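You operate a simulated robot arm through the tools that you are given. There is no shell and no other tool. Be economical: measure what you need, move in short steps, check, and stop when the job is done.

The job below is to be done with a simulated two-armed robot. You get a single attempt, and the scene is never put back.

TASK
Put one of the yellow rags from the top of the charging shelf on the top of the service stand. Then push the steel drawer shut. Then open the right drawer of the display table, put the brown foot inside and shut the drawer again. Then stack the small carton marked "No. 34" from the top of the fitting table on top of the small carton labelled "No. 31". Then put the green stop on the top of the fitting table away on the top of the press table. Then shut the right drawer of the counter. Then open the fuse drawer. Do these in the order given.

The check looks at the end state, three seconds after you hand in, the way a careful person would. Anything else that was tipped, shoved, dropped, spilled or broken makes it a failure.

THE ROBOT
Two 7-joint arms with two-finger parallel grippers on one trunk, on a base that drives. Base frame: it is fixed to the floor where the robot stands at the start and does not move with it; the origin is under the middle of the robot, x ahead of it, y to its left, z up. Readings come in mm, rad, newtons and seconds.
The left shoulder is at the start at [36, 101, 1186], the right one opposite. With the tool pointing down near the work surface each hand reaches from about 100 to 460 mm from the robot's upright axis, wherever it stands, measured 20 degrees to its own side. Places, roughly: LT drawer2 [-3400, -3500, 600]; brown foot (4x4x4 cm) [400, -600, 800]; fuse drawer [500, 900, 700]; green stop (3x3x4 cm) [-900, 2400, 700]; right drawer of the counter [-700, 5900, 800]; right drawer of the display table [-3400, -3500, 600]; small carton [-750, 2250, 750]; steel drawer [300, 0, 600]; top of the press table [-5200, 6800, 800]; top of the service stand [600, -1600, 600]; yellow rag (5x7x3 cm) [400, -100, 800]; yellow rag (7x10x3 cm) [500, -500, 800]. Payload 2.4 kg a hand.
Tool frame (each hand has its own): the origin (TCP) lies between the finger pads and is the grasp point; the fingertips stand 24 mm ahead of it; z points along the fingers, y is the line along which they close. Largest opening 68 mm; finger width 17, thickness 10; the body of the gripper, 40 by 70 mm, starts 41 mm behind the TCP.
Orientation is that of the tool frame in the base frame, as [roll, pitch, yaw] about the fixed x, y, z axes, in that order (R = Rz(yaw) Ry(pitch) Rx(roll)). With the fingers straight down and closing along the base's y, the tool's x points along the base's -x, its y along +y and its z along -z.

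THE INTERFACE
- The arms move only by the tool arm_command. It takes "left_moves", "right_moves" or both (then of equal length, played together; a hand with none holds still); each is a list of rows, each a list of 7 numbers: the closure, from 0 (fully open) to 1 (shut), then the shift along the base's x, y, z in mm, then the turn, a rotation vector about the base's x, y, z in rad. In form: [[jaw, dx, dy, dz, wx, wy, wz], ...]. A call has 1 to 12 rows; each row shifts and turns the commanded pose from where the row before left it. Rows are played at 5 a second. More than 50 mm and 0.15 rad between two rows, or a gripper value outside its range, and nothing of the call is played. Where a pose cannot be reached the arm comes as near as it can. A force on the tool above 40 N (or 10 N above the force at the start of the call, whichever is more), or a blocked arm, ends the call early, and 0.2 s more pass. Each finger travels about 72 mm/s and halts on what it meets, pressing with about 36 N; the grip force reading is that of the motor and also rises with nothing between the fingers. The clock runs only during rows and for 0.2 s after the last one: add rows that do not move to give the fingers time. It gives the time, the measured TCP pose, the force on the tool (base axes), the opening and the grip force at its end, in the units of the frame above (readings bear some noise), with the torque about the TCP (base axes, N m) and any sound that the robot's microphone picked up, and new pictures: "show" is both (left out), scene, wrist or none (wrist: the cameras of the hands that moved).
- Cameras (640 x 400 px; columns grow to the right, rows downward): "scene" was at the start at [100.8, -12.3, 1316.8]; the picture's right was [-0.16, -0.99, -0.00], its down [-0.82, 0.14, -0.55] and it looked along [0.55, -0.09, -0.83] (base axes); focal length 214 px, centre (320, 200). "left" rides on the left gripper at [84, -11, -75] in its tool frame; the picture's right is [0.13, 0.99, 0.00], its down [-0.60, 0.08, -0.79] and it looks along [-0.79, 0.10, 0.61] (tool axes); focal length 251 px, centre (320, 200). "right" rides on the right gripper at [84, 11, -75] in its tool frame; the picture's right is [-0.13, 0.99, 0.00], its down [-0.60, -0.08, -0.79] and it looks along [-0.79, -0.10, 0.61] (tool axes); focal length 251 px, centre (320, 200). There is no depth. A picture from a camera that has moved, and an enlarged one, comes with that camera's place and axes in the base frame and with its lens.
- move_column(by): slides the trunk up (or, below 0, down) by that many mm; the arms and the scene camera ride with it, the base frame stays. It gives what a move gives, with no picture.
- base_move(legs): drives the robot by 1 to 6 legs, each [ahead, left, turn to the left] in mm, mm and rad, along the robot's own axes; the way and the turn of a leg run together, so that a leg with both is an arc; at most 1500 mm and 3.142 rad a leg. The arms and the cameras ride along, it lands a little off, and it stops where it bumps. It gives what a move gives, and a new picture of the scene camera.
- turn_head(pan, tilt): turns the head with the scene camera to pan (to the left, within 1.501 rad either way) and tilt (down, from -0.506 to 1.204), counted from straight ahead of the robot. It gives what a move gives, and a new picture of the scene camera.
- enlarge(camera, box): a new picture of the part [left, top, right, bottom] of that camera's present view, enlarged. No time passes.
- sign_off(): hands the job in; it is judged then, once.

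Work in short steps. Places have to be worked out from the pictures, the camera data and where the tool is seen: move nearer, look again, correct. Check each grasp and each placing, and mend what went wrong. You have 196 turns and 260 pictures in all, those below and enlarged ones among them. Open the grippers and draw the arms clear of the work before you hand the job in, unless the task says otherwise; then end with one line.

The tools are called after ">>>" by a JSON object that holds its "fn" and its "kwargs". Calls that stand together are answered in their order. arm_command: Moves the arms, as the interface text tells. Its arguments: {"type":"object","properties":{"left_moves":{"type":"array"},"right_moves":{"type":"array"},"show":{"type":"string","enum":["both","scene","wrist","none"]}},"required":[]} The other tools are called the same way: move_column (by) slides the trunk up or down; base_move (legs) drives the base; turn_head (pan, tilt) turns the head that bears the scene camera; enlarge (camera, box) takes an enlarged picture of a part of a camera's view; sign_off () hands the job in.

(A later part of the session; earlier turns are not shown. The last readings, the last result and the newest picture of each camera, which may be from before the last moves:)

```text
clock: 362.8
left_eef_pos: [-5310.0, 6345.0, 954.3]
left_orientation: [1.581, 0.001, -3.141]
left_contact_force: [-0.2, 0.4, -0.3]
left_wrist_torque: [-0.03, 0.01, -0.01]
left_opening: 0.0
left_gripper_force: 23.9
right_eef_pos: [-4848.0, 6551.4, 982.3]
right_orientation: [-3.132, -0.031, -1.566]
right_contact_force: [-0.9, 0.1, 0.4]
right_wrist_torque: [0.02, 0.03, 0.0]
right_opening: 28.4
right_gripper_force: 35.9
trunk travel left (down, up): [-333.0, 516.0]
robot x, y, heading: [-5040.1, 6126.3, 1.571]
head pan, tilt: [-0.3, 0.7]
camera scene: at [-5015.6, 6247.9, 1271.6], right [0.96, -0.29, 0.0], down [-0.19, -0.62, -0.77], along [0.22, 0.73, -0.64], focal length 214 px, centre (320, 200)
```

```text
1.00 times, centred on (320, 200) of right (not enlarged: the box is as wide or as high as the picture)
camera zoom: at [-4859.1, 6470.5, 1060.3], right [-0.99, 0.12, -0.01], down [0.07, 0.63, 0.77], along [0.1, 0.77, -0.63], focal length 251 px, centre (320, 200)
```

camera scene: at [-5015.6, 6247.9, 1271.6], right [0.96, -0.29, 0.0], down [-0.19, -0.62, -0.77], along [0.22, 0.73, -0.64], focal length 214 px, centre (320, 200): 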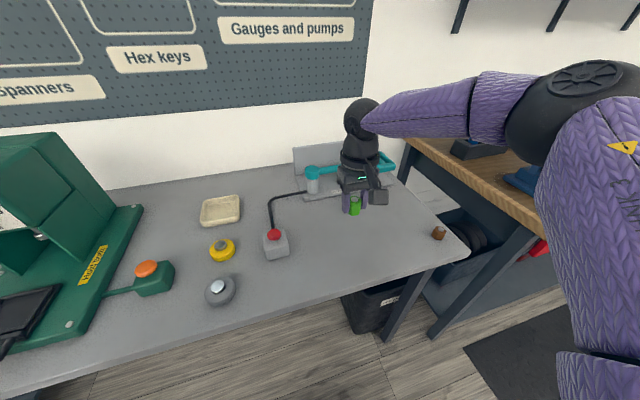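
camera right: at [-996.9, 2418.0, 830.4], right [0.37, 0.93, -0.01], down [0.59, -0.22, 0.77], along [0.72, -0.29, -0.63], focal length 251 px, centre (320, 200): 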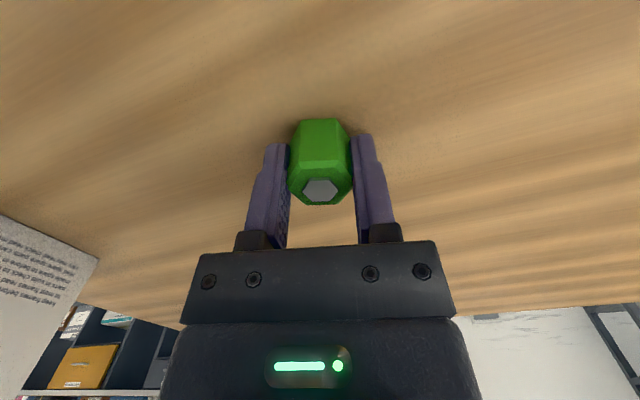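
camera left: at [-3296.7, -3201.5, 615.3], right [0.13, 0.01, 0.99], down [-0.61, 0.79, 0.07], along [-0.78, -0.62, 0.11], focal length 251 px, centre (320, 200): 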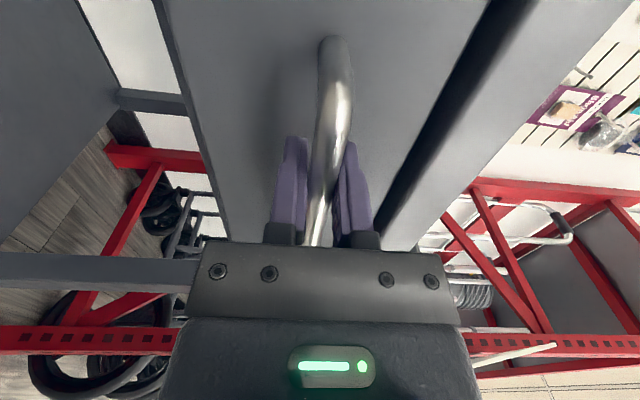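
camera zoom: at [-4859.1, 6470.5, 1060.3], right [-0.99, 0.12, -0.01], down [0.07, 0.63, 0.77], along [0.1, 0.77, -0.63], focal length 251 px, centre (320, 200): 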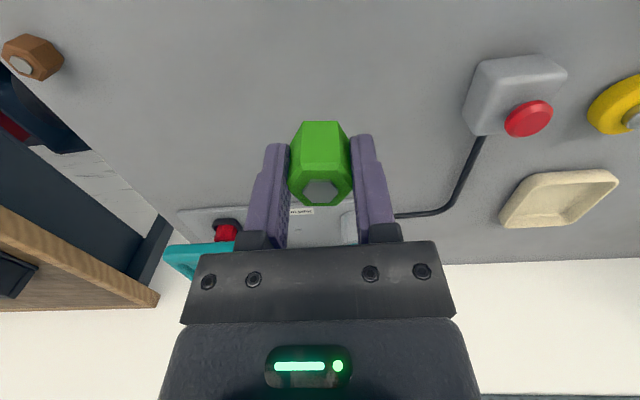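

The spot directly beneath is empty. Lower 125 and then feel for contact.

>>> {"fn": "move_column", "kwargs": {"by": -125}}

>>> {"fn": "arm_command", "kwargs": {"right_moves": [[1, 0, 0, -5, 0, 0, 0], [1, 0, 0, -5, 0, 0, 0], [1, 0, 0, -5, 0, 0, 0], [1, 0, 0, -5, 0, 0, 0]], "show": "wrist"}}

```text
clock: 364.4
left_eef_pos: [-5309.4, 6344.8, 829.1]
left_orientation: [1.578, -0.002, -3.141]
left_contact_force: [0.0, -0.3, -1.1]
left_wrist_torque: [0.0, 0.02, 0.01]
left_opening: 0.1
left_gripper_force: 23.4
right_eef_pos: [-4846.3, 6550.7, 857.1]
right_orientation: [-3.132, -0.033, -1.566]
right_contact_force: [-0.6, -0.2, -0.7]
right_wrist_torque: [-0.01, -0.01, -0.04]
right_opening: 28.8
right_gripper_force: 35.8
trunk travel left (down, up): [-208.0, 642.0]
robot x, y, heading: [-5037.3, 6128.1, 1.576]
head pan, tilt: [-0.3, 0.7]
```

```text
clock: 365.4
left_eef_pos: [-5309.6, 6344.5, 829.5]
left_orientation: [1.582, 0.0, -3.14]
left_contact_force: [0.0, -0.7, 0.0]
left_wrist_torque: [0.01, 0.0, -0.02]
left_opening: 0.1
left_gripper_force: 24.0
right_eef_pos: [-4847.6, 6551.9, 836.8]
right_orientation: [-3.131, -0.031, -1.566]
right_contact_force: [-0.4, 0.1, -0.2]
right_wrist_torque: [0.03, -0.01, 0.0]
right_opening: 28.6
right_gripper_force: 36.2
trunk travel left (down, up): [-208.0, 642.0]
robot x, y, heading: [-5038.8, 6125.5, 1.574]
head pan, tilt: [-0.3, 0.7]
camera right: at [-4860.2, 6470.6, 916.0], right [-0.99, 0.12, -0.01], down [0.07, 0.63, 0.77], along [0.1, 0.77, -0.63], focal length 251 px, centre (320, 200)
```

right: 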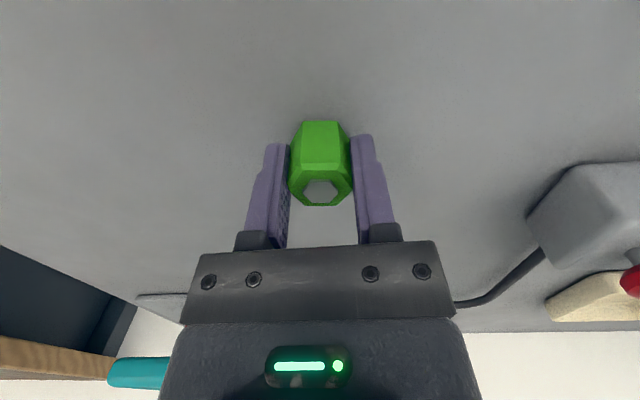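

Not yet touching; continue in 4 mm steps.

>>> {"fn": "arm_command", "kwargs": {"right_moves": [[1, 0, 0, -4, 0, 0, 0], [1, 0, 0, -4, 0, 0, 0], [1, 0, 0, -4, 0, 0, 0], [1, 0, 0, -4, 0, 0, 0], [1, 0, 0, -4, 0, 0, 0], [1, 0, 0, -4, 0, 0, 0], [1, 0, 0, -4, 0, 0, 0]], "show": "none"}}

```text
clock: 366.1
left_eef_pos: [-5308.5, 6343.6, 828.8]
left_orientation: [1.581, 0.001, 3.141]
left_contact_force: [-0.3, 0.3, -0.6]
left_wrist_torque: [0.01, -0.01, 0.01]
left_opening: 0.0
left_gripper_force: 23.6
right_eef_pos: [-4847.3, 6551.4, 831.0]
right_orientation: [-3.134, -0.019, -1.567]
right_contact_force: [1.9, -7.9, 22.9]
right_wrist_torque: [-0.29, 0.01, 0.03]
right_opening: 28.9
right_gripper_force: 36.6
trunk travel left (down, up): [-208.0, 642.0]
robot x, y, heading: [-5037.8, 6125.4, 1.569]
head pan, tilt: [-0.3, 0.7]
stopped in row 3 (right hand): the force on the tool passed its limit at 46 N (the readings are from after the stop); the commanded pose is now the measured one
```

Touchdown at z≈831. Release and rise.

>>> {"fn": "arm_command", "kwargs": {"right_moves": [[1, 0, 0, 2, 0, 0, 0], [0.3, 0, 0, 0, 0, 0, 0], [0.2, 0, 0, 0, 0, 0, 0], [0.2, 0, 0, 25, 0, 0, 0], [0.2, 0, 0, 30, 0, 0, 0]], "show": "none"}}

>>> {"fn": "move_column", "kwargs": {"by": 150}}

>>> {"fn": "enlarge", "kwargs": {"camera": "right", "box": [0, 0, 640, 400]}}

```text
clock: 367.4
left_eef_pos: [-5309.7, 6346.2, 829.1]
left_orientation: [1.581, 0.002, -3.14]
left_contact_force: [-0.5, -0.2, -0.1]
left_wrist_torque: [0.02, -0.02, -0.01]
left_opening: 0.1
left_gripper_force: 24.0
right_eef_pos: [-4847.7, 6551.7, 887.0]
right_orientation: [-3.133, -0.021, -1.567]
right_contact_force: [0.5, -0.2, -0.7]
right_wrist_torque: [0.0, -0.01, -0.04]
right_opening: 54.4
right_gripper_force: 0.0
trunk travel left (down, up): [-208.0, 642.0]
robot x, y, heading: [-5038.2, 6126.9, 1.577]
head pan, tilt: [-0.3, 0.7]
```

```text
clock: 369.1
left_eef_pos: [-5309.6, 6345.0, 978.3]
left_orientation: [1.582, -0.001, -3.139]
left_contact_force: [0.3, -0.8, 0.6]
left_wrist_torque: [-0.02, 0.0, -0.01]
left_opening: 0.0
left_gripper_force: 23.5
right_eef_pos: [-4846.7, 6552.5, 1034.7]
right_orientation: [-3.131, -0.023, -1.567]
right_contact_force: [-0.9, 0.7, -0.6]
right_wrist_torque: [0.02, 0.01, 0.02]
right_opening: 54.4
right_gripper_force: 0.1
trunk travel left (down, up): [-358.0, 491.0]
robot x, y, heading: [-5039.1, 6123.6, 1.573]
head pan, tilt: [-0.3, 0.7]
```

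```text
1.00 times, centred on (320, 200) of right (not enlarged: the box is as wide or as high as the picture)
camera zoom: at [-4859.4, 6471.8, 1113.8], right [-0.99, 0.13, -0.01], down [0.07, 0.62, 0.78], along [0.1, 0.77, -0.63], focal length 251 px, centre (320, 200)
```

zoom: 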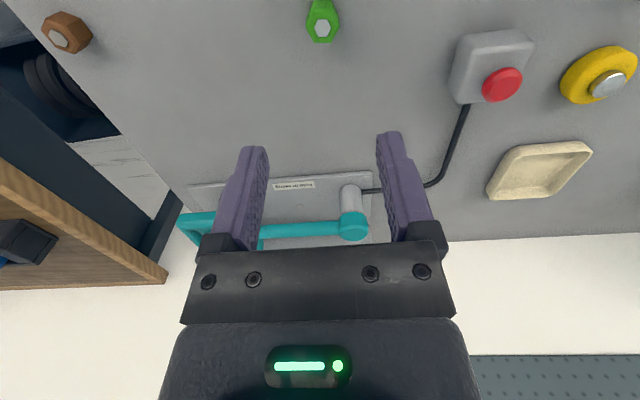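

The stop is placed. Now retreat and go back east to look at the counter.

>>> {"fn": "base_move", "kwargs": {"legs": [[-300, 0, 0], [0, -1400, 0], [0, -1350, 0]]}}

>>> {"fn": "turn_head", "kwargs": {"pan": -0.9, "tilt": 0.35}}

```text
clock: 384.1
left_eef_pos: [-2585.3, 6127.2, 978.1]
left_orientation: [1.583, 0.0, -3.1]
left_contact_force: [-1.4, 0.6, -0.4]
left_wrist_torque: [-0.02, 0.0, -0.02]
left_opening: 0.2
left_gripper_force: 23.5
right_eef_pos: [-2132.7, 6354.9, 1035.0]
right_orientation: [-3.133, -0.022, -1.53]
right_contact_force: [-0.6, 0.6, 0.5]
right_wrist_torque: [0.01, -0.01, 0.0]
right_opening: 54.3
right_gripper_force: 0.0
trunk travel left (down, up): [-358.0, 491.0]
robot x, y, heading: [-2303.4, 5917.6, 1.614]
head pan, tilt: [-0.3, 0.7]
camera scene: at [-2287.8, 6037.4, 1296.8], right [0.97, -0.26, 0.0], down [-0.16, -0.62, -0.76], along [0.2, 0.74, -0.64], focal length 214 px, centre (320, 200)
```

scene: 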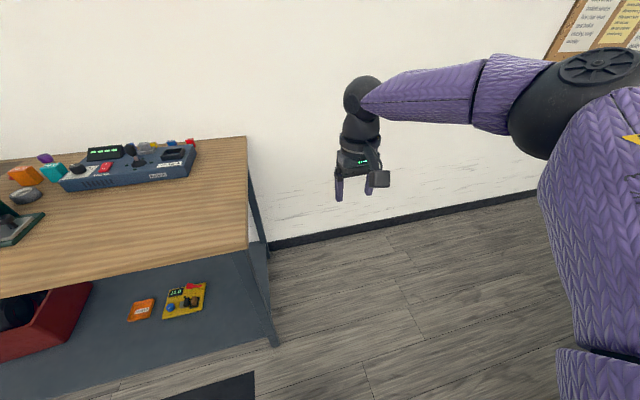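

```text
clock: 385.1
left_eef_pos: [-2584.7, 6127.6, 978.1]
left_orientation: [1.58, 0.0, -3.101]
left_contact_force: [0.4, 0.7, -0.3]
left_wrist_torque: [0.0, -0.03, -0.04]
left_opening: 0.0
left_gripper_force: 23.6
right_eef_pos: [-2132.5, 6353.3, 1036.1]
right_orientation: [-3.133, -0.022, -1.53]
right_contact_force: [0.1, 0.3, -0.5]
right_wrist_torque: [-0.01, -0.01, -0.03]
right_opening: 54.4
right_gripper_force: 0.1
trunk travel left (down, up): [-358.0, 491.0]
robot x, y, heading: [-2308.3, 5918.6, 1.609]
head pan, tilt: [-0.901, 0.351]
camera scene: at [-2239.1, 6016.1, 1328.1], right [0.65, -0.76, 0.0], down [-0.26, -0.23, -0.94], along [0.71, 0.61, -0.34], focal length 214 px, centre (320, 200)
```

scene: 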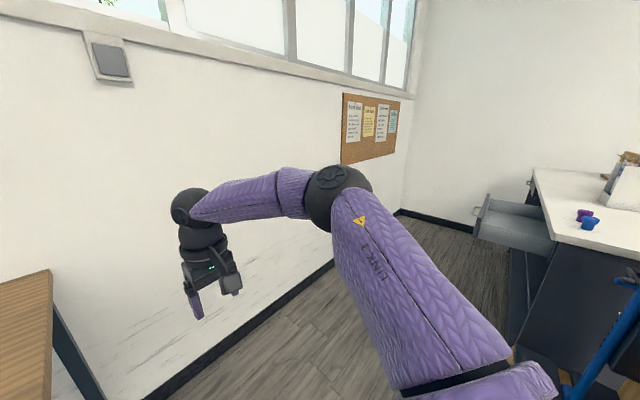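

The counter's open drawer faces north (wall side) near x≈-700. I'll turn to face -y at x≈-1750 and view it from the north side.

>>> {"fn": "base_move", "kwargs": {"legs": [[0, -580, 0], [0, 0, 3.1], [-600, 0, 0]]}}

>>> {"fn": "turn_head", "kwargs": {"pan": 0.6, "tilt": 0.5}}

```text
clock: 387.2
left_eef_pos: [-2267.7, 6156.3, 978.4]
left_orientation: [1.581, -0.001, -3.134]
left_contact_force: [-0.3, -0.6, -0.1]
left_wrist_torque: [-0.01, -0.01, 0.03]
left_opening: 0.0
left_gripper_force: 23.6
right_eef_pos: [-1807.6, 6365.1, 1035.5]
right_orientation: [-3.133, -0.021, -1.566]
right_contact_force: [-0.1, 0.7, 0.3]
right_wrist_torque: [0.02, -0.04, 0.0]
right_opening: 54.3
right_gripper_force: 0.0
trunk travel left (down, up): [-358.0, 491.0]
robot x, y, heading: [-1999.8, 5938.9, 1.572]
head pan, tilt: [-0.901, 0.351]
stopped in leg 1: the robot was blocked; the commanded pose is now the measured one
camera scene: at [-1926.5, 6032.1, 1328.2], right [0.63, -0.78, 0.0], down [-0.27, -0.22, -0.94], along [0.73, 0.59, -0.34], focal length 214 px, centre (320, 200)
```

scene: 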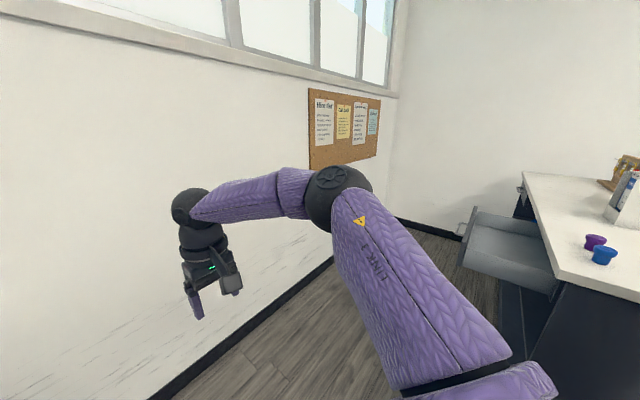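

```text
clock: 388.8
left_eef_pos: [-2267.6, 6155.9, 978.6]
left_orientation: [1.58, 0.001, -3.137]
left_contact_force: [0.3, -1.0, 1.1]
left_wrist_torque: [-0.04, 0.01, 0.01]
left_opening: 0.0
left_gripper_force: 23.5
right_eef_pos: [-1805.9, 6365.0, 1035.5]
right_orientation: [-3.133, -0.024, -1.566]
right_contact_force: [-0.9, 0.2, -0.6]
right_wrist_torque: [0.01, 0.01, 0.02]
right_opening: 54.4
right_gripper_force: 0.1
trunk travel left (down, up): [-358.0, 491.0]
robot x, y, heading: [-1998.4, 5936.4, 1.578]
head pan, tilt: [0.6, 0.499]
camera scene: at [-2050.4, 6048.6, 1314.5], right [0.82, 0.57, 0.0], down [0.27, -0.39, -0.88], along [-0.5, 0.72, -0.48], focal length 214 px, centre (320, 200)
```

scene: 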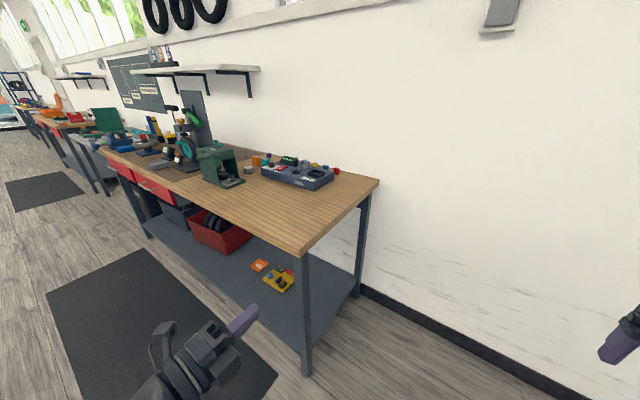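

Something blocked the robot on its right — probably the leaning wooden panel near [-1700, 5600]. Move away to the left and look back at it.

>>> {"fn": "base_move", "kwargs": {"legs": [[0, 100, 0], [150, 0, 0], [0, 0, -0.5]]}}

>>> {"fn": "turn_head", "kwargs": {"pan": -1.5, "tilt": 0.6}}

```text
clock: 392.4
left_eef_pos: [-2226.9, 6407.2, 978.0]
left_orientation: [1.581, -0.002, 2.638]
left_contact_force: [0.1, -0.5, -0.3]
left_wrist_torque: [-0.02, -0.01, 0.03]
left_opening: 0.0
left_gripper_force: 23.3
right_eef_pos: [-1721.5, 6366.2, 1035.2]
right_orientation: [-3.133, -0.023, -2.074]
right_contact_force: [0.8, -0.2, 0.4]
right_wrist_torque: [0.01, 0.04, 0.01]
right_opening: 54.6
right_gripper_force: 0.0
trunk travel left (down, up): [-358.0, 491.0]
robot x, y, heading: [-2095.2, 6085.1, 1.07]
head pan, tilt: [0.6, 0.499]
camera scene: at [-2088.9, 6207.9, 1314.5], right [1.0, 0.1, 0.0], down [0.05, -0.48, -0.88], along [-0.09, 0.87, -0.48], focal length 214 px, centre (320, 200)
```

scene: 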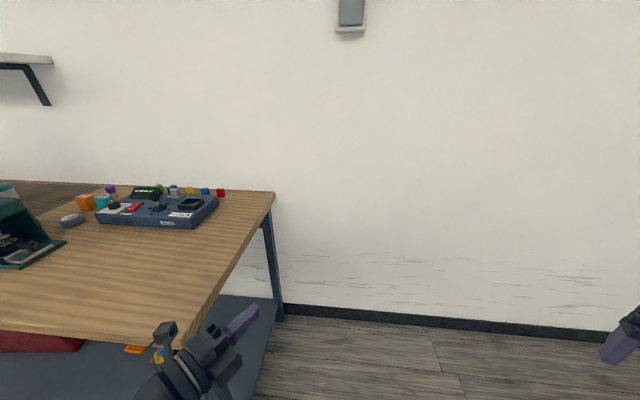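

```text
clock: 394.4
left_eef_pos: [-2226.7, 6407.4, 978.0]
left_orientation: [1.583, 0.001, 2.638]
left_contact_force: [-0.4, 0.5, 0.7]
left_wrist_torque: [0.01, -0.03, -0.01]
left_opening: 0.0
left_gripper_force: 23.4
right_eef_pos: [-1721.3, 6366.6, 1035.9]
right_orientation: [-3.132, -0.025, -2.074]
right_contact_force: [-0.3, 1.2, -0.1]
right_wrist_torque: [0.04, 0.01, 0.01]
right_opening: 54.3
right_gripper_force: 0.0
trunk travel left (down, up): [-358.0, 491.0]
robot x, y, heading: [-2096.5, 6083.4, 1.072]
head pan, tilt: [-1.499, 0.6]
camera scene: at [-1999.7, 6080.5, 1305.4], right [-0.42, -0.91, 0.0], down [-0.51, 0.24, -0.83], along [0.75, -0.34, -0.56], focal length 214 px, centre (320, 200)
```

scene: 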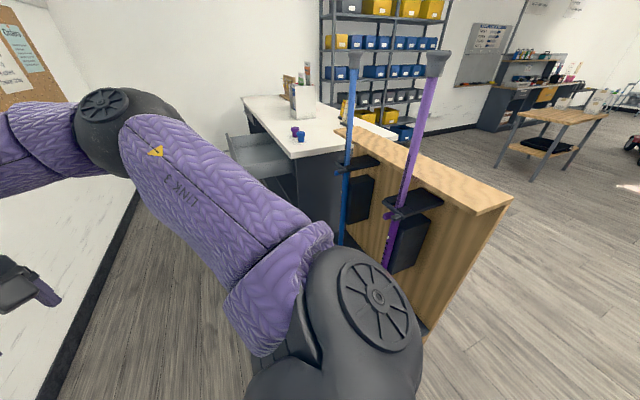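

The obstacle region is a low partition with crutches (from ≈[-1780,5430] to [-1035,5540]). Turn slightly right to view the floor between it and me.

>>> {"fn": "base_move", "kwargs": {"legs": [[0, 0, -0.55]]}}

>>> {"fn": "turn_head", "kwargs": {"pan": -0.6, "tilt": 0.9}}

```text
clock: 396.3
left_eef_pos: [-2043.8, 6428.0, 979.1]
left_orientation: [1.582, 0.0, 2.104]
left_contact_force: [0.1, 0.4, 0.3]
left_wrist_torque: [0.02, -0.02, 0.03]
left_opening: 0.0
left_gripper_force: 23.6
right_eef_pos: [-1631.6, 6135.5, 1036.3]
right_orientation: [-3.133, -0.024, -2.61]
right_contact_force: [0.0, 0.3, -0.3]
right_wrist_torque: [0.02, -0.02, -0.02]
right_opening: 54.5
right_gripper_force: 0.1
trunk travel left (down, up): [-358.0, 491.0]
robot x, y, heading: [-2099.4, 6086.7, 0.53]
head pan, tilt: [-1.499, 0.6]
camera scene: at [-2015.4, 6030.7, 1305.4], right [-0.82, -0.57, 0.0], down [-0.32, 0.46, -0.83], along [0.47, -0.68, -0.56], focal length 214 px, centre (320, 200)
```

scene: 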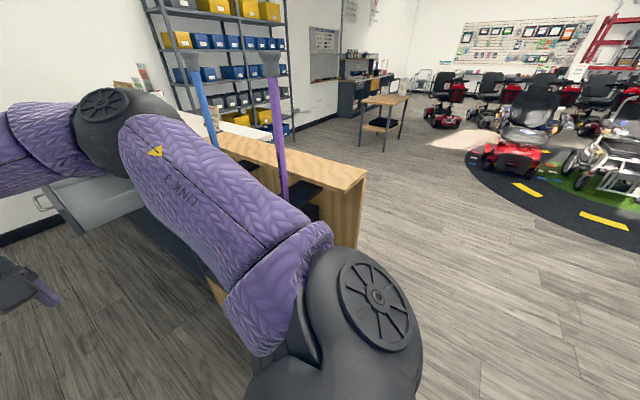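

```text
clock: 397.5
left_eef_pos: [-2043.8, 6428.9, 978.8]
left_orientation: [1.584, 0.0, 2.103]
left_contact_force: [-1.3, 0.0, 1.9]
left_wrist_torque: [-0.03, 0.0, 0.0]
left_opening: 0.0
left_gripper_force: 23.0
right_eef_pos: [-1631.4, 6134.9, 1036.1]
right_orientation: [-3.134, -0.023, -2.609]
right_contact_force: [-0.4, 0.3, 1.0]
right_wrist_torque: [0.02, 0.02, 0.01]
right_opening: 54.3
right_gripper_force: 0.0
trunk travel left (down, up): [-358.0, 491.0]
robot x, y, heading: [-2099.1, 6084.3, 0.534]
head pan, tilt: [-0.6, 0.901]
camera scene: at [-1990.3, 6098.3, 1280.7], right [-0.07, -1.0, 0.0], down [-0.78, 0.05, -0.62], along [0.62, -0.04, -0.78], focal length 214 px, centre (320, 200)
```

scene: 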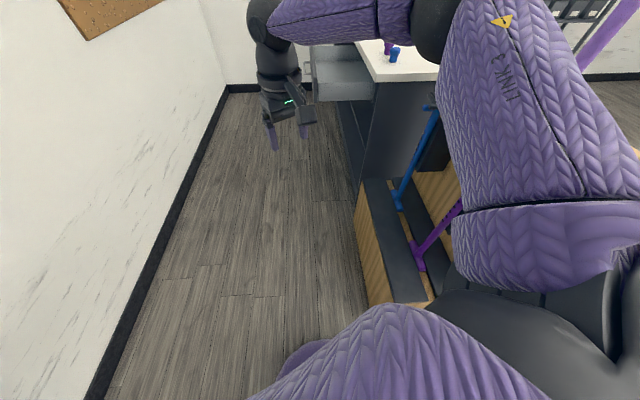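

I see the rack's plinth (NW corner ≈[-1745, 5825], base radius ≈280 mm). The drawer front is at y≈6100, x from -900 to about -500. Turn to face -y, back north, then strafe east.

>>> {"fn": "base_move", "kwargs": {"legs": [[0, 0, -2.104], [-520, 0, 0], [0, 600, 0]]}}

>>> {"fn": "turn_head", "kwargs": {"pan": 0.5, "tilt": 0.7}}

```text
clock: 408.6
left_eef_pos: [-1212.7, 6356.0, 978.3]
left_orientation: [1.581, -0.001, -0.023]
left_contact_force: [-0.7, 0.3, -0.3]
left_wrist_torque: [0.0, -0.01, 0.0]
left_opening: 0.1
left_gripper_force: 23.5
right_eef_pos: [-1679.4, 6160.4, 1035.5]
right_orientation: [-3.132, -0.023, 1.546]
right_contact_force: [0.1, -0.2, -0.4]
right_wrist_torque: [0.0, -0.01, 0.02]
right_opening: 54.4
right_gripper_force: 0.0
trunk travel left (down, up): [-358.0, 491.0]
robot x, y, heading: [-1477.3, 6581.0, -1.596]
head pan, tilt: [-0.6, 0.901]
camera scene: at [-1520.5, 6483.9, 1280.7], right [-0.81, 0.58, 0.0], down [0.46, 0.64, -0.62], along [-0.36, -0.5, -0.78], focal length 214 px, centre (320, 200)
```

scene: 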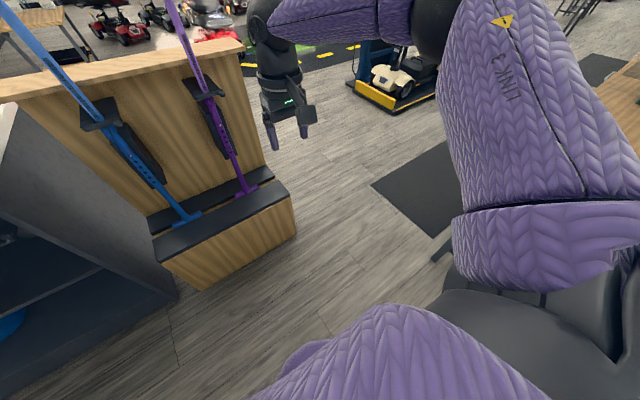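

```text
clock: 409.9
left_eef_pos: [-1212.8, 6356.2, 979.7]
left_orientation: [1.581, 0.0, -0.026]
left_contact_force: [0.7, 0.5, 0.1]
left_wrist_torque: [0.0, -0.01, -0.01]
left_opening: 0.1
left_gripper_force: 23.6
right_eef_pos: [-1678.8, 6160.5, 1035.4]
right_orientation: [-3.136, -0.021, 1.545]
right_contact_force: [0.6, -0.2, 0.1]
right_wrist_torque: [-0.02, 0.0, 0.01]
right_opening: 54.3
right_gripper_force: 0.1
trunk travel left (down, up): [-358.0, 491.0]
robot x, y, heading: [-1478.3, 6583.1, -1.598]
head pan, tilt: [0.499, 0.7]
camera scene: at [-1437.8, 6469.6, 1296.8], right [-0.89, -0.46, 0.0], down [-0.29, 0.57, -0.76], along [0.35, -0.68, -0.64], focal length 214 px, centre (320, 200)
```

scene: 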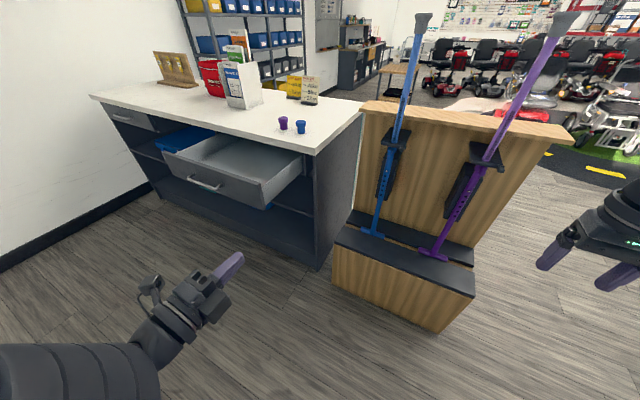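

Good view: drawer front y≈6070, x -1027…-550, handle centre ≈[-785, 6095, 850]; counter NW corner ≈[-1134, 5914]. Retract and raise the right hand, then strafe so the left fist lines up at x≈-690.

>>> {"fn": "arm_command", "kwargs": {"right_moves": [[0.2, 0, 25, 20, 0, 0, 0], [0.2, 0, 25, 20, 0, 0, 0], [0.2, 0, 25, 20, 0, 0, 0], [0.2, 0, 25, 20, 0, 0, 0], [0.2, 0, 25, 20, 0, 0, 0], [0.2, 0, 10, 10, 0, 0, 0]], "show": "none"}}

>>> {"fn": "base_move", "kwargs": {"legs": [[0, 520, 0.027]]}}

>>> {"fn": "move_column", "kwargs": {"by": -125}}

>>> {"fn": "turn_head", "kwargs": {"pan": 0.3, "tilt": 0.9}}

```text
clock: 411.3
left_eef_pos: [-1212.5, 6356.7, 978.1]
left_orientation: [1.58, -0.001, -0.024]
left_contact_force: [0.1, 0.1, -0.5]
left_wrist_torque: [-0.02, 0.0, -0.02]
left_opening: 0.0
left_gripper_force: 23.3
right_eef_pos: [-1678.2, 6294.5, 1147.0]
right_orientation: [-3.133, -0.023, 1.548]
right_contact_force: [0.0, -0.2, 0.1]
right_wrist_torque: [0.0, -0.01, -0.02]
right_opening: 54.4
right_gripper_force: 0.1
trunk travel left (down, up): [-358.0, 491.0]
robot x, y, heading: [-1477.0, 6589.5, -1.595]
head pan, tilt: [0.499, 0.7]
```

```text
clock: 414.4
left_eef_pos: [-679.9, 6365.2, 979.2]
left_orientation: [1.58, -0.002, 0.017]
left_contact_force: [0.7, 0.0, 0.1]
left_wrist_torque: [0.0, -0.01, -0.02]
left_opening: 0.2
left_gripper_force: 23.0
right_eef_pos: [-1143.5, 6283.6, 1148.1]
right_orientation: [-3.133, -0.023, 1.583]
right_contact_force: [0.3, -0.8, 0.2]
right_wrist_torque: [-0.01, 0.04, 0.0]
right_opening: 54.5
right_gripper_force: 0.1
trunk travel left (down, up): [-358.0, 491.0]
robot x, y, heading: [-952.8, 6580.2, -1.554]
head pan, tilt: [0.499, 0.7]
camera scene: at [-908.6, 6469.4, 1296.8], right [-0.87, -0.49, 0.0], down [-0.32, 0.56, -0.76], along [0.38, -0.67, -0.64], focal length 214 px, centre (320, 200)
```

scene: 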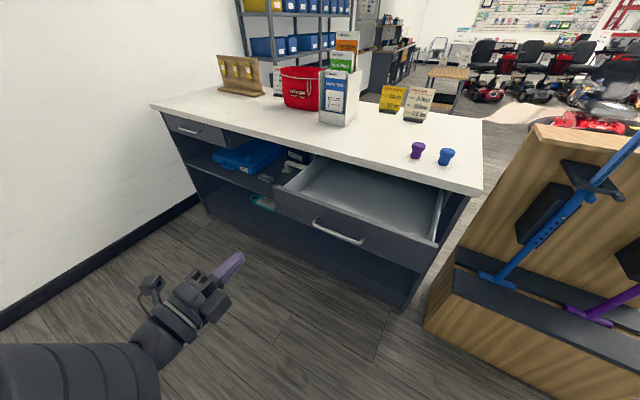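

```text
clock: 415.9
left_eef_pos: [-680.0, 6366.0, 853.5]
left_orientation: [1.579, -0.001, 0.016]
left_contact_force: [-0.2, 0.1, 0.1]
left_wrist_torque: [0.02, -0.03, -0.04]
left_opening: 0.0
left_gripper_force: 23.6
right_eef_pos: [-1142.4, 6284.6, 1022.7]
right_orientation: [-3.133, -0.022, 1.584]
right_contact_force: [-0.6, 0.6, 0.6]
right_wrist_torque: [0.01, -0.01, 0.03]
right_opening: 54.3
right_gripper_force: 0.0
trunk travel left (down, up): [-233.0, 616.0]
robot x, y, heading: [-949.8, 6577.9, -1.554]
head pan, tilt: [0.499, 0.7]
```

```text
clock: 416.6
left_eef_pos: [-678.9, 6364.5, 853.6]
left_orientation: [1.582, 0.0, 0.016]
left_contact_force: [-0.8, 0.1, 1.1]
left_wrist_torque: [0.0, 0.0, -0.03]
left_opening: 0.3
left_gripper_force: 23.3
right_eef_pos: [-1142.9, 6283.0, 1022.3]
right_orientation: [-3.133, -0.022, 1.584]
right_contact_force: [-0.2, -0.4, 0.4]
right_wrist_torque: [-0.03, 0.03, -0.04]
right_opening: 54.3
right_gripper_force: 0.1
trunk travel left (down, up): [-233.0, 616.0]
robot x, y, heading: [-949.3, 6578.2, -1.553]
head pan, tilt: [0.3, 0.901]
camera scene: at [-926.7, 6445.7, 1154.1], right [-0.95, -0.31, 0.0], down [-0.24, 0.74, -0.62], along [0.19, -0.59, -0.78], focal length 214 px, centre (320, 200)
```

scene: 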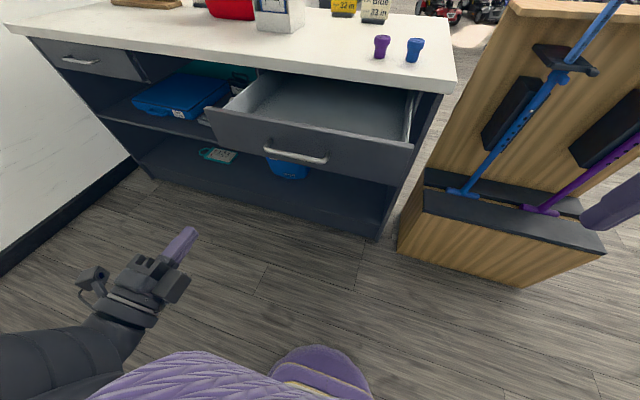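

Handle at ≈[-737, 6050, 794], panel top ≈857. Drive 140 forward at z≈830 (above the handle), then push with the left fist.

>>> {"fn": "move_column", "kwargs": {"by": -23}}

>>> {"fn": "base_move", "kwargs": {"legs": [[140, 0, -0.018]]}}

>>> {"fn": "arm_command", "kwargs": {"left_moves": [[1, 0, -35, 0, 0, 0, 0], [1, 0, -35, 0, 0, 0, 0], [1, 0, -35, 0, 0, 0, 0], [1, 0, -30, 0, 0, 0, 0], [1, 0, -25, 0, 0, 0, 0], [1, 0, -25, 0, 0, 0, 0], [1, 0, -25, 0, 0, 0, 0], [1, 0, -25, 0, 0, 0, 0]], "show": "scene"}}

```text
clock: 417.3
left_eef_pos: [-679.1, 6365.0, 830.4]
left_orientation: [1.581, -0.001, 0.015]
left_contact_force: [-0.5, 0.1, 0.0]
left_wrist_torque: [0.01, -0.02, 0.0]
left_opening: 0.0
left_gripper_force: 23.7
right_eef_pos: [-1142.8, 6284.7, 999.5]
right_orientation: [-3.133, -0.023, 1.586]
right_contact_force: [1.1, -0.4, 0.6]
right_wrist_torque: [0.01, 0.04, 0.0]
right_opening: 54.4
right_gripper_force: 0.0
trunk travel left (down, up): [-210.0, 640.0]
robot x, y, heading: [-948.0, 6580.9, -1.555]
head pan, tilt: [0.3, 0.901]
```

```text
clock: 418.6
left_eef_pos: [-682.1, 6221.7, 831.2]
left_orientation: [1.581, -0.001, 0.002]
left_contact_force: [-0.9, -0.5, -0.1]
left_wrist_torque: [0.0, 0.01, -0.02]
left_opening: 0.0
left_gripper_force: 23.3
right_eef_pos: [-1145.4, 6147.0, 998.3]
right_orientation: [-3.136, -0.023, 1.57]
right_contact_force: [-0.5, 0.2, -0.1]
right_wrist_torque: [0.04, 0.01, 0.01]
right_opening: 54.4
right_gripper_force: 0.1
trunk travel left (down, up): [-210.0, 640.0]
robot x, y, heading: [-947.4, 6442.5, -1.569]
head pan, tilt: [0.3, 0.901]
camera scene: at [-927.1, 6299.6, 1130.6], right [-0.95, -0.3, 0.0], down [-0.23, 0.75, -0.62], along [0.19, -0.59, -0.78], focal length 214 px, centre (320, 200)
```

scene: 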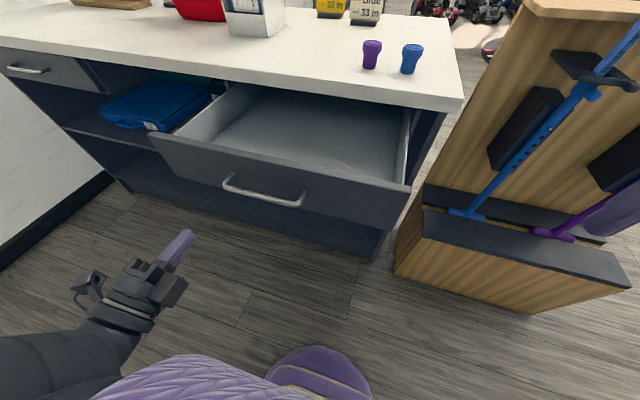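

```text
clock: 420.4
left_eef_pos: [-679.2, 5985.9, 831.5]
left_orientation: [1.58, 0.0, 0.003]
left_contact_force: [-0.6, -0.2, 0.2]
left_wrist_torque: [-0.02, 0.04, 0.02]
left_opening: 0.0
left_gripper_force: 23.5
right_eef_pos: [-1146.6, 6146.1, 999.3]
right_orientation: [-3.133, -0.022, 1.573]
right_contact_force: [0.3, 1.4, 0.1]
right_wrist_torque: [-0.02, 0.01, -0.02]
right_opening: 54.5
right_gripper_force: 0.0
trunk travel left (down, up): [-210.0, 640.0]
robot x, y, heading: [-951.0, 6440.2, -1.573]
head pan, tilt: [0.3, 0.901]
camera scene: at [-927.1, 6299.5, 1130.6], right [-0.95, -0.3, 0.0], down [-0.23, 0.75, -0.62], along [0.19, -0.59, -0.78], focal length 214 px, centre (320, 200)
```

scene: 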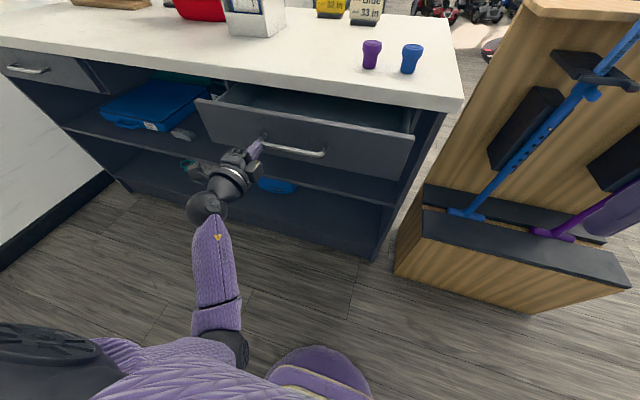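

Drawer is sliding in well. Continue pushing.

>>> {"fn": "arm_command", "kwargs": {"left_moves": [[1, 0, -20, 0, 0, 0, 0], [1, 0, -20, 0, 0, 0, 0], [1, 0, -20, 0, 0, 0, 0], [1, 0, -15, 0, 0, 0, 0], [1, 0, -15, 0, 0, 0, 0], [1, 0, -15, 0, 0, 0, 0], [1, 0, -15, 0, 0, 0, 0], [1, 0, -15, 0, 0, 0, 0]], "show": "scene"}}

```text
clock: 422.2
left_eef_pos: [-679.3, 5864.9, 831.6]
left_orientation: [1.583, 0.001, 0.003]
left_contact_force: [-10.6, 40.6, 9.6]
left_wrist_torque: [-0.11, 0.0, -0.35]
left_opening: 0.0
left_gripper_force: 23.8
right_eef_pos: [-1145.4, 6152.0, 1000.4]
right_orientation: [-3.134, -0.018, 1.576]
right_contact_force: [-0.9, 0.5, 0.1]
right_wrist_torque: [-0.03, -0.01, -0.02]
right_opening: 54.3
right_gripper_force: 0.1
trunk travel left (down, up): [-210.0, 640.0]
robot x, y, heading: [-950.2, 6441.8, -1.566]
head pan, tilt: [0.3, 0.901]
stopped in row 8 (left hand): the force on the tool passed its limit at 66 N (the readings are from after the stop); the commanded pose is now the measured one
camera scene: at [-928.4, 6306.0, 1131.6], right [-0.95, -0.3, 0.0], down [-0.24, 0.74, -0.62], along [0.19, -0.6, -0.78], focal length 214 px, centre (320, 200)
```

scene: 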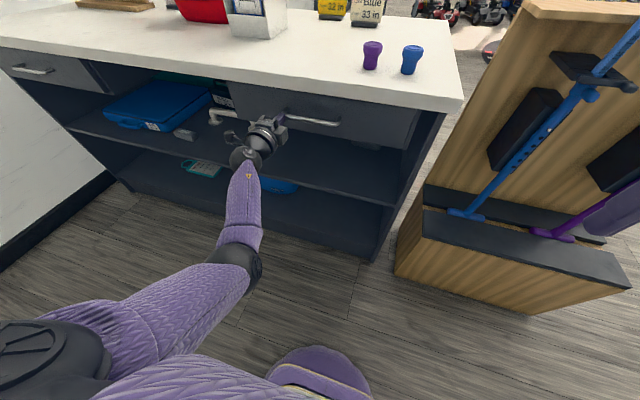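

Stop reached. Retract the fist and check that the drawer is flush.

>>> {"fn": "arm_command", "kwargs": {"left_moves": [[1, 0, 40, 0, 0, 0, 0], [1, 0, 45, 0, 0, 0, 0], [1, 0, 45, 0, 0, 0, 0], [1, 0, 45, 0, 0, 0, 0], [1, 0, 45, 0, 0, 0, 0], [1, 0, 45, 0, 0, 0, 0], [1, 0, 45, 0, 0, 0, 0], [1, 0, 30, 0, 0, 0, 0]], "show": "scene"}}

```text
clock: 423.9
left_eef_pos: [-678.9, 6129.7, 895.3]
left_orientation: [1.335, -0.076, -0.015]
left_contact_force: [-1.0, 0.7, -0.8]
left_wrist_torque: [0.01, -0.02, 0.0]
left_opening: 0.2
left_gripper_force: 23.5
right_eef_pos: [-1144.2, 6146.5, 999.3]
right_orientation: [-3.133, -0.025, 1.576]
right_contact_force: [-0.4, 0.8, 0.5]
right_wrist_torque: [-0.01, 0.0, -0.01]
right_opening: 54.4
right_gripper_force: 0.0
trunk travel left (down, up): [-210.0, 640.0]
robot x, y, heading: [-946.5, 6440.1, -1.565]
head pan, tilt: [0.3, 0.901]
stopped in row 8 (left hand): the arm was blocked; the commanded pose is now the measured one
camera scene: at [-927.0, 6300.2, 1130.6], right [-0.95, -0.3, 0.0], down [-0.24, 0.75, -0.62], along [0.19, -0.59, -0.78], focal length 214 px, centre (320, 200)
```

scene: 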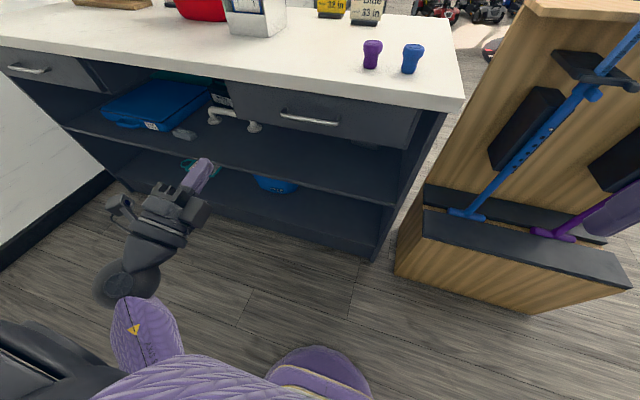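

The drawer is flush. Restore the left hand pose, raise the trunk, and drive back out toward the charging shelf's fuse drawer.

>>> {"fn": "arm_command", "kwargs": {"left_moves": [[1, 0, -15, 0, 0, 0, 0], [1, 0, -15, 0, 0.12, 0.038, 0.01], [1, 0, -10, 0, 0.12, 0.038, 0.01], [1, 0, 0, 0, 0, 0, 0]], "show": "none"}}

>>> {"fn": "move_column", "kwargs": {"by": 200}}

>>> {"fn": "base_move", "kwargs": {"legs": [[120, 0, -0.006], [0, -1000, 0], [600, -300, 0], [1100, 0, 0]]}}

```text
clock: 424.9
left_eef_pos: [-677.2, 6088.0, 889.0]
left_orientation: [1.584, 0.012, -0.001]
left_contact_force: [1.0, 0.7, -0.8]
left_wrist_torque: [0.0, 0.01, 0.01]
left_opening: 0.0
left_gripper_force: 23.3
right_eef_pos: [-1144.9, 6145.5, 998.5]
right_orientation: [-3.132, -0.022, 1.574]
right_contact_force: [0.0, -0.1, 0.2]
right_wrist_torque: [-0.01, 0.01, -0.01]
right_opening: 54.4
right_gripper_force: 0.1
trunk travel left (down, up): [-210.0, 640.0]
robot x, y, heading: [-947.7, 6441.7, -1.567]
head pan, tilt: [0.3, 0.901]
```

```text
clock: 427.0
left_eef_pos: [-676.3, 6088.1, 1090.2]
left_orientation: [1.583, 0.012, -0.003]
left_contact_force: [-0.3, 0.6, 0.0]
left_wrist_torque: [-0.01, 0.02, -0.01]
left_opening: 0.1
left_gripper_force: 23.9
right_eef_pos: [-1144.9, 6146.4, 1199.6]
right_orientation: [-3.133, -0.025, 1.577]
right_contact_force: [-0.8, 0.0, 0.6]
right_wrist_torque: [0.01, 0.02, -0.02]
right_opening: 54.4
right_gripper_force: 0.1
trunk travel left (down, up): [-410.0, 439.0]
robot x, y, heading: [-950.4, 6439.2, -1.56]
head pan, tilt: [0.3, 0.901]
```

```text
clock: 441.8
left_eef_pos: [-1985.6, 4269.1, 1089.4]
left_orientation: [1.583, 0.012, 0.018]
left_contact_force: [0.2, 0.1, -0.2]
left_wrist_torque: [-0.02, -0.01, 0.03]
left_opening: 0.2
left_gripper_force: 23.7
right_eef_pos: [-2454.5, 4318.1, 1198.4]
right_orientation: [-3.134, -0.023, 1.595]
right_contact_force: [-0.2, -0.2, -0.2]
right_wrist_torque: [0.01, -0.01, -0.01]
right_opening: 54.3
right_gripper_force: 0.1
trunk travel left (down, up): [-410.0, 439.0]
robot x, y, heading: [-2261.4, 4619.3, -1.547]
head pan, tilt: [0.3, 0.901]
camera scene: at [-2241.3, 4515.6, 1333.0], right [-0.95, -0.32, 0.0], down [-0.25, 0.74, -0.62], along [0.2, -0.59, -0.78], focal length 214 px, centre (320, 200)
```

scene: 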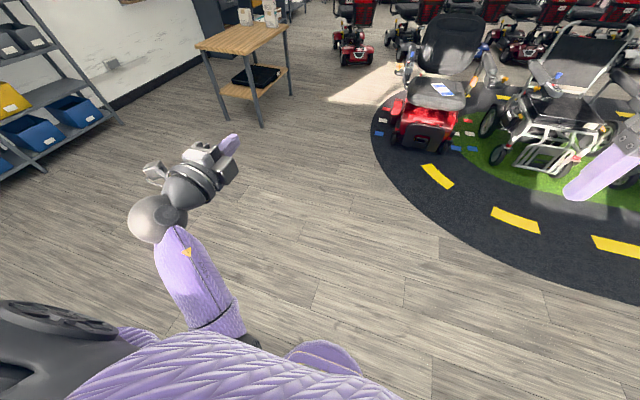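

Continue east, then south past the fitting table, and turn to face the fuse drawer.

>>> {"fn": "base_move", "kwargs": {"legs": [[0, 1400, -0.024], [0, 770, 0], [1500, 0, 0], [1400, 0, 0], [650, -380, 0], [0, 0, 1.571]]}}

>>> {"fn": "turn_head", "kwargs": {"pan": 0.0, "tilt": 0.6}}

```text
clock: 473.7
left_eef_pos: [-258.3, 1348.7, 1091.6]
left_orientation: [1.584, 0.014, 1.512]
left_contact_force: [0.1, -0.4, 0.6]
left_wrist_torque: [-0.01, -0.03, -0.01]
left_opening: 0.0
left_gripper_force: 24.2
right_eef_pos: [-343.3, 883.8, 1198.2]
right_orientation: [-3.133, -0.023, 3.087]
right_contact_force: [0.6, 0.5, 0.6]
right_wrist_torque: [0.02, 0.01, -0.01]
right_opening: 54.4
right_gripper_force: 0.2
trunk travel left (down, up): [-410.0, 439.0]
robot x, y, heading: [-628.4, 1093.1, -0.049]
head pan, tilt: [0.3, 0.901]
camera scene: at [-523.3, 1112.1, 1333.0], right [0.25, -0.97, 0.0], down [-0.76, -0.19, -0.62], along [0.6, 0.15, -0.78], focal length 214 px, centre (320, 200)
```

scene: 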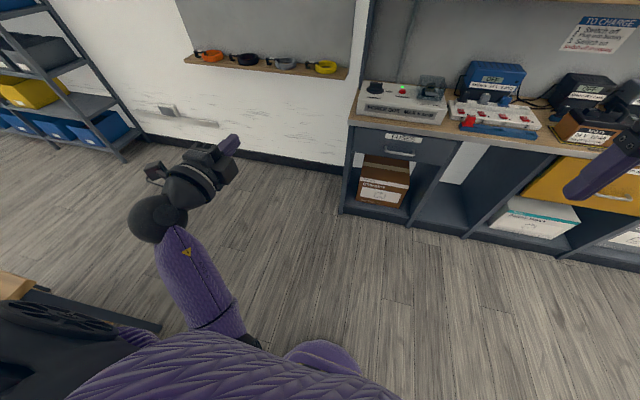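

```text
clock: 474.5
left_eef_pos: [-257.0, 1347.1, 1091.1]
left_orientation: [1.582, 0.012, 1.512]
left_contact_force: [0.0, -0.5, 0.0]
left_wrist_torque: [0.01, 0.0, -0.01]
left_opening: 0.0
left_gripper_force: 23.5
right_eef_pos: [-342.0, 884.2, 1198.2]
right_orientation: [-3.131, -0.025, 3.087]
right_contact_force: [-0.2, -0.2, -0.6]
right_wrist_torque: [-0.02, 0.0, -0.01]
right_opening: 54.2
right_gripper_force: 0.0
trunk travel left (down, up): [-410.0, 439.0]
robot x, y, heading: [-626.6, 1099.7, -0.053]
head pan, tilt: [0.0, 0.6]
camera scene: at [-508.2, 1089.0, 1357.8], right [-0.05, -1.0, 0.0], down [-0.56, 0.03, -0.82], along [0.82, -0.04, -0.57], focal length 214 px, centre (320, 200)
```

scene: 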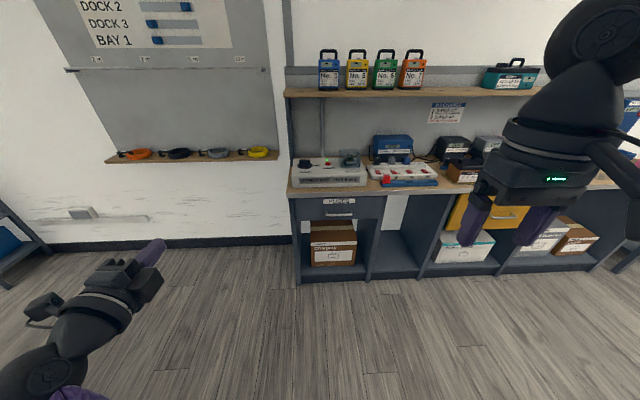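

Fuse drawer handle ≈[335, 948, 687]. Bring the left hand inboard, lower the trunk, and drive up to it.

>>> {"fn": "arm_command", "kwargs": {"left_moves": [[0, 0, -25, -15, 0, 0, 0], [0, 0, -25, -15, 0, 0, 0], [0, 0, -25, -15, 0, 0, 0], [0, 0, -25, -15, 0, 0, 0]], "show": "none"}}

>>> {"fn": "base_move", "kwargs": {"legs": [[0, -310, 0.052], [370, 0, 0]]}}

>>> {"fn": "move_column", "kwargs": {"by": -345}}

>>> {"fn": "turn_head", "kwargs": {"pan": 0.2, "tilt": 0.6}}

>>> {"fn": "enlarge", "kwargs": {"camera": "left", "box": [0, 0, 640, 400]}}

```text
clock: 475.2
left_eef_pos: [-244.0, 1326.6, 1120.0]
left_orientation: [1.453, -0.2, 1.536]
left_contact_force: [0.0, -0.3, -0.2]
left_wrist_torque: [0.05, 0.01, -0.02]
left_opening: 67.9
left_gripper_force: 0.2
right_eef_pos: [-342.6, 883.3, 1199.4]
right_orientation: [-3.133, -0.025, 3.087]
right_contact_force: [-0.3, -0.2, -1.0]
right_wrist_torque: [0.01, 0.0, -0.01]
right_opening: 54.5
right_gripper_force: 0.0
trunk travel left (down, up): [-410.0, 439.0]
robot x, y, heading: [-622.6, 1095.9, -0.05]
head pan, tilt: [0.0, 0.6]
stopped in row 3 (left hand): the arm was blocked; the commanded pose is now the measured one
```

```text
clock: 479.2
left_eef_pos: [108.5, 1037.9, 1120.6]
left_orientation: [1.454, -0.199, 1.589]
left_contact_force: [-0.8, 0.7, -0.7]
left_wrist_torque: [0.01, 0.01, -0.04]
left_opening: 68.0
left_gripper_force: 0.1
right_eef_pos: [34.4, 591.1, 1198.7]
right_orientation: [-3.133, -0.023, 3.14]
right_contact_force: [0.1, 0.2, 0.8]
right_wrist_torque: [0.02, 0.01, 0.0]
right_opening: 54.1
right_gripper_force: 0.0
trunk travel left (down, up): [-410.0, 439.0]
robot x, y, heading: [-260.0, 788.6, 0.001]
head pan, tilt: [0.0, 0.6]
camera scene: at [-142.5, 787.3, 1357.8], right [0.0, -1.0, 0.0], down [-0.57, 0.0, -0.82], along [0.82, 0.0, -0.57], focal length 214 px, centre (320, 200)
```

scene: 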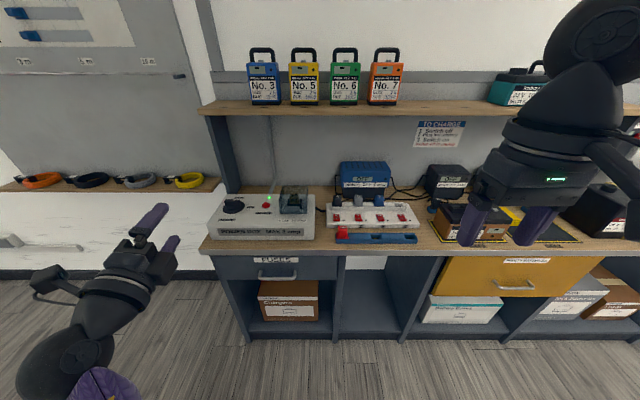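

```text
clock: 482.6
left_eef_pos: [130.2, 1037.7, 724.4]
left_orientation: [1.615, -0.199, 1.557]
left_contact_force: [0.1, 0.7, 0.0]
left_wrist_torque: [0.01, 0.03, -0.02]
left_opening: 68.0
left_gripper_force: 0.1
right_eef_pos: [33.9, 591.7, 853.6]
right_orientation: [-3.135, -0.024, -3.139]
right_contact_force: [0.5, -0.1, -0.1]
right_wrist_torque: [0.0, 0.01, -0.03]
right_opening: 54.3
right_gripper_force: 0.1
trunk travel left (down, up): [-65.0, 784.0]
robot x, y, heading: [-258.7, 789.1, 0.001]
head pan, tilt: [0.0, 0.6]
```

```text
clock: 483.3
left_eef_pos: [129.8, 1038.4, 723.9]
left_orientation: [1.618, -0.199, 1.558]
left_contact_force: [-1.1, 0.5, 0.8]
left_wrist_torque: [-0.01, -0.01, -0.04]
left_opening: 68.0
left_gripper_force: 0.1
right_eef_pos: [32.9, 591.3, 853.5]
right_orientation: [-3.134, -0.023, -3.139]
right_contact_force: [1.6, 0.1, 0.3]
right_wrist_torque: [0.02, -0.02, 0.01]
right_opening: 54.1
right_gripper_force: 0.1
trunk travel left (down, up): [-65.0, 784.0]
robot x, y, heading: [-262.9, 787.3, 0.001]
head pan, tilt: [0.201, 0.6]
camera scene: at [-60.3, 805.1, 1006.0], right [0.2, -0.98, 0.0], down [-0.55, -0.11, -0.82], along [0.81, 0.17, -0.57], focal length 214 px, centre (320, 200)
```

scene: 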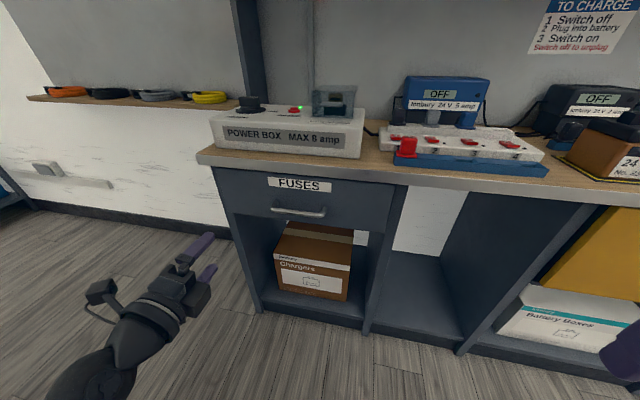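

```text
1.00 times, centred on (320, 200) of left (not enlarged: the box is as wide or as high as the picture)
camera zoom: at [56.1, 1123.3, 731.8], right [0.04, -0.07, 1.0], down [-0.8, -0.6, -0.01], along [0.6, -0.79, -0.08], focal length 251 px, centre (320, 200)
```

zoom: 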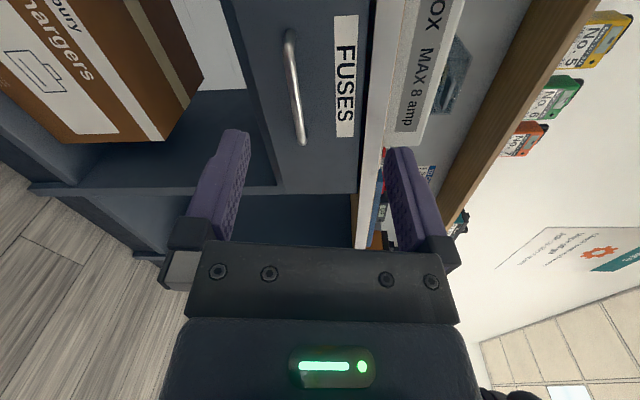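

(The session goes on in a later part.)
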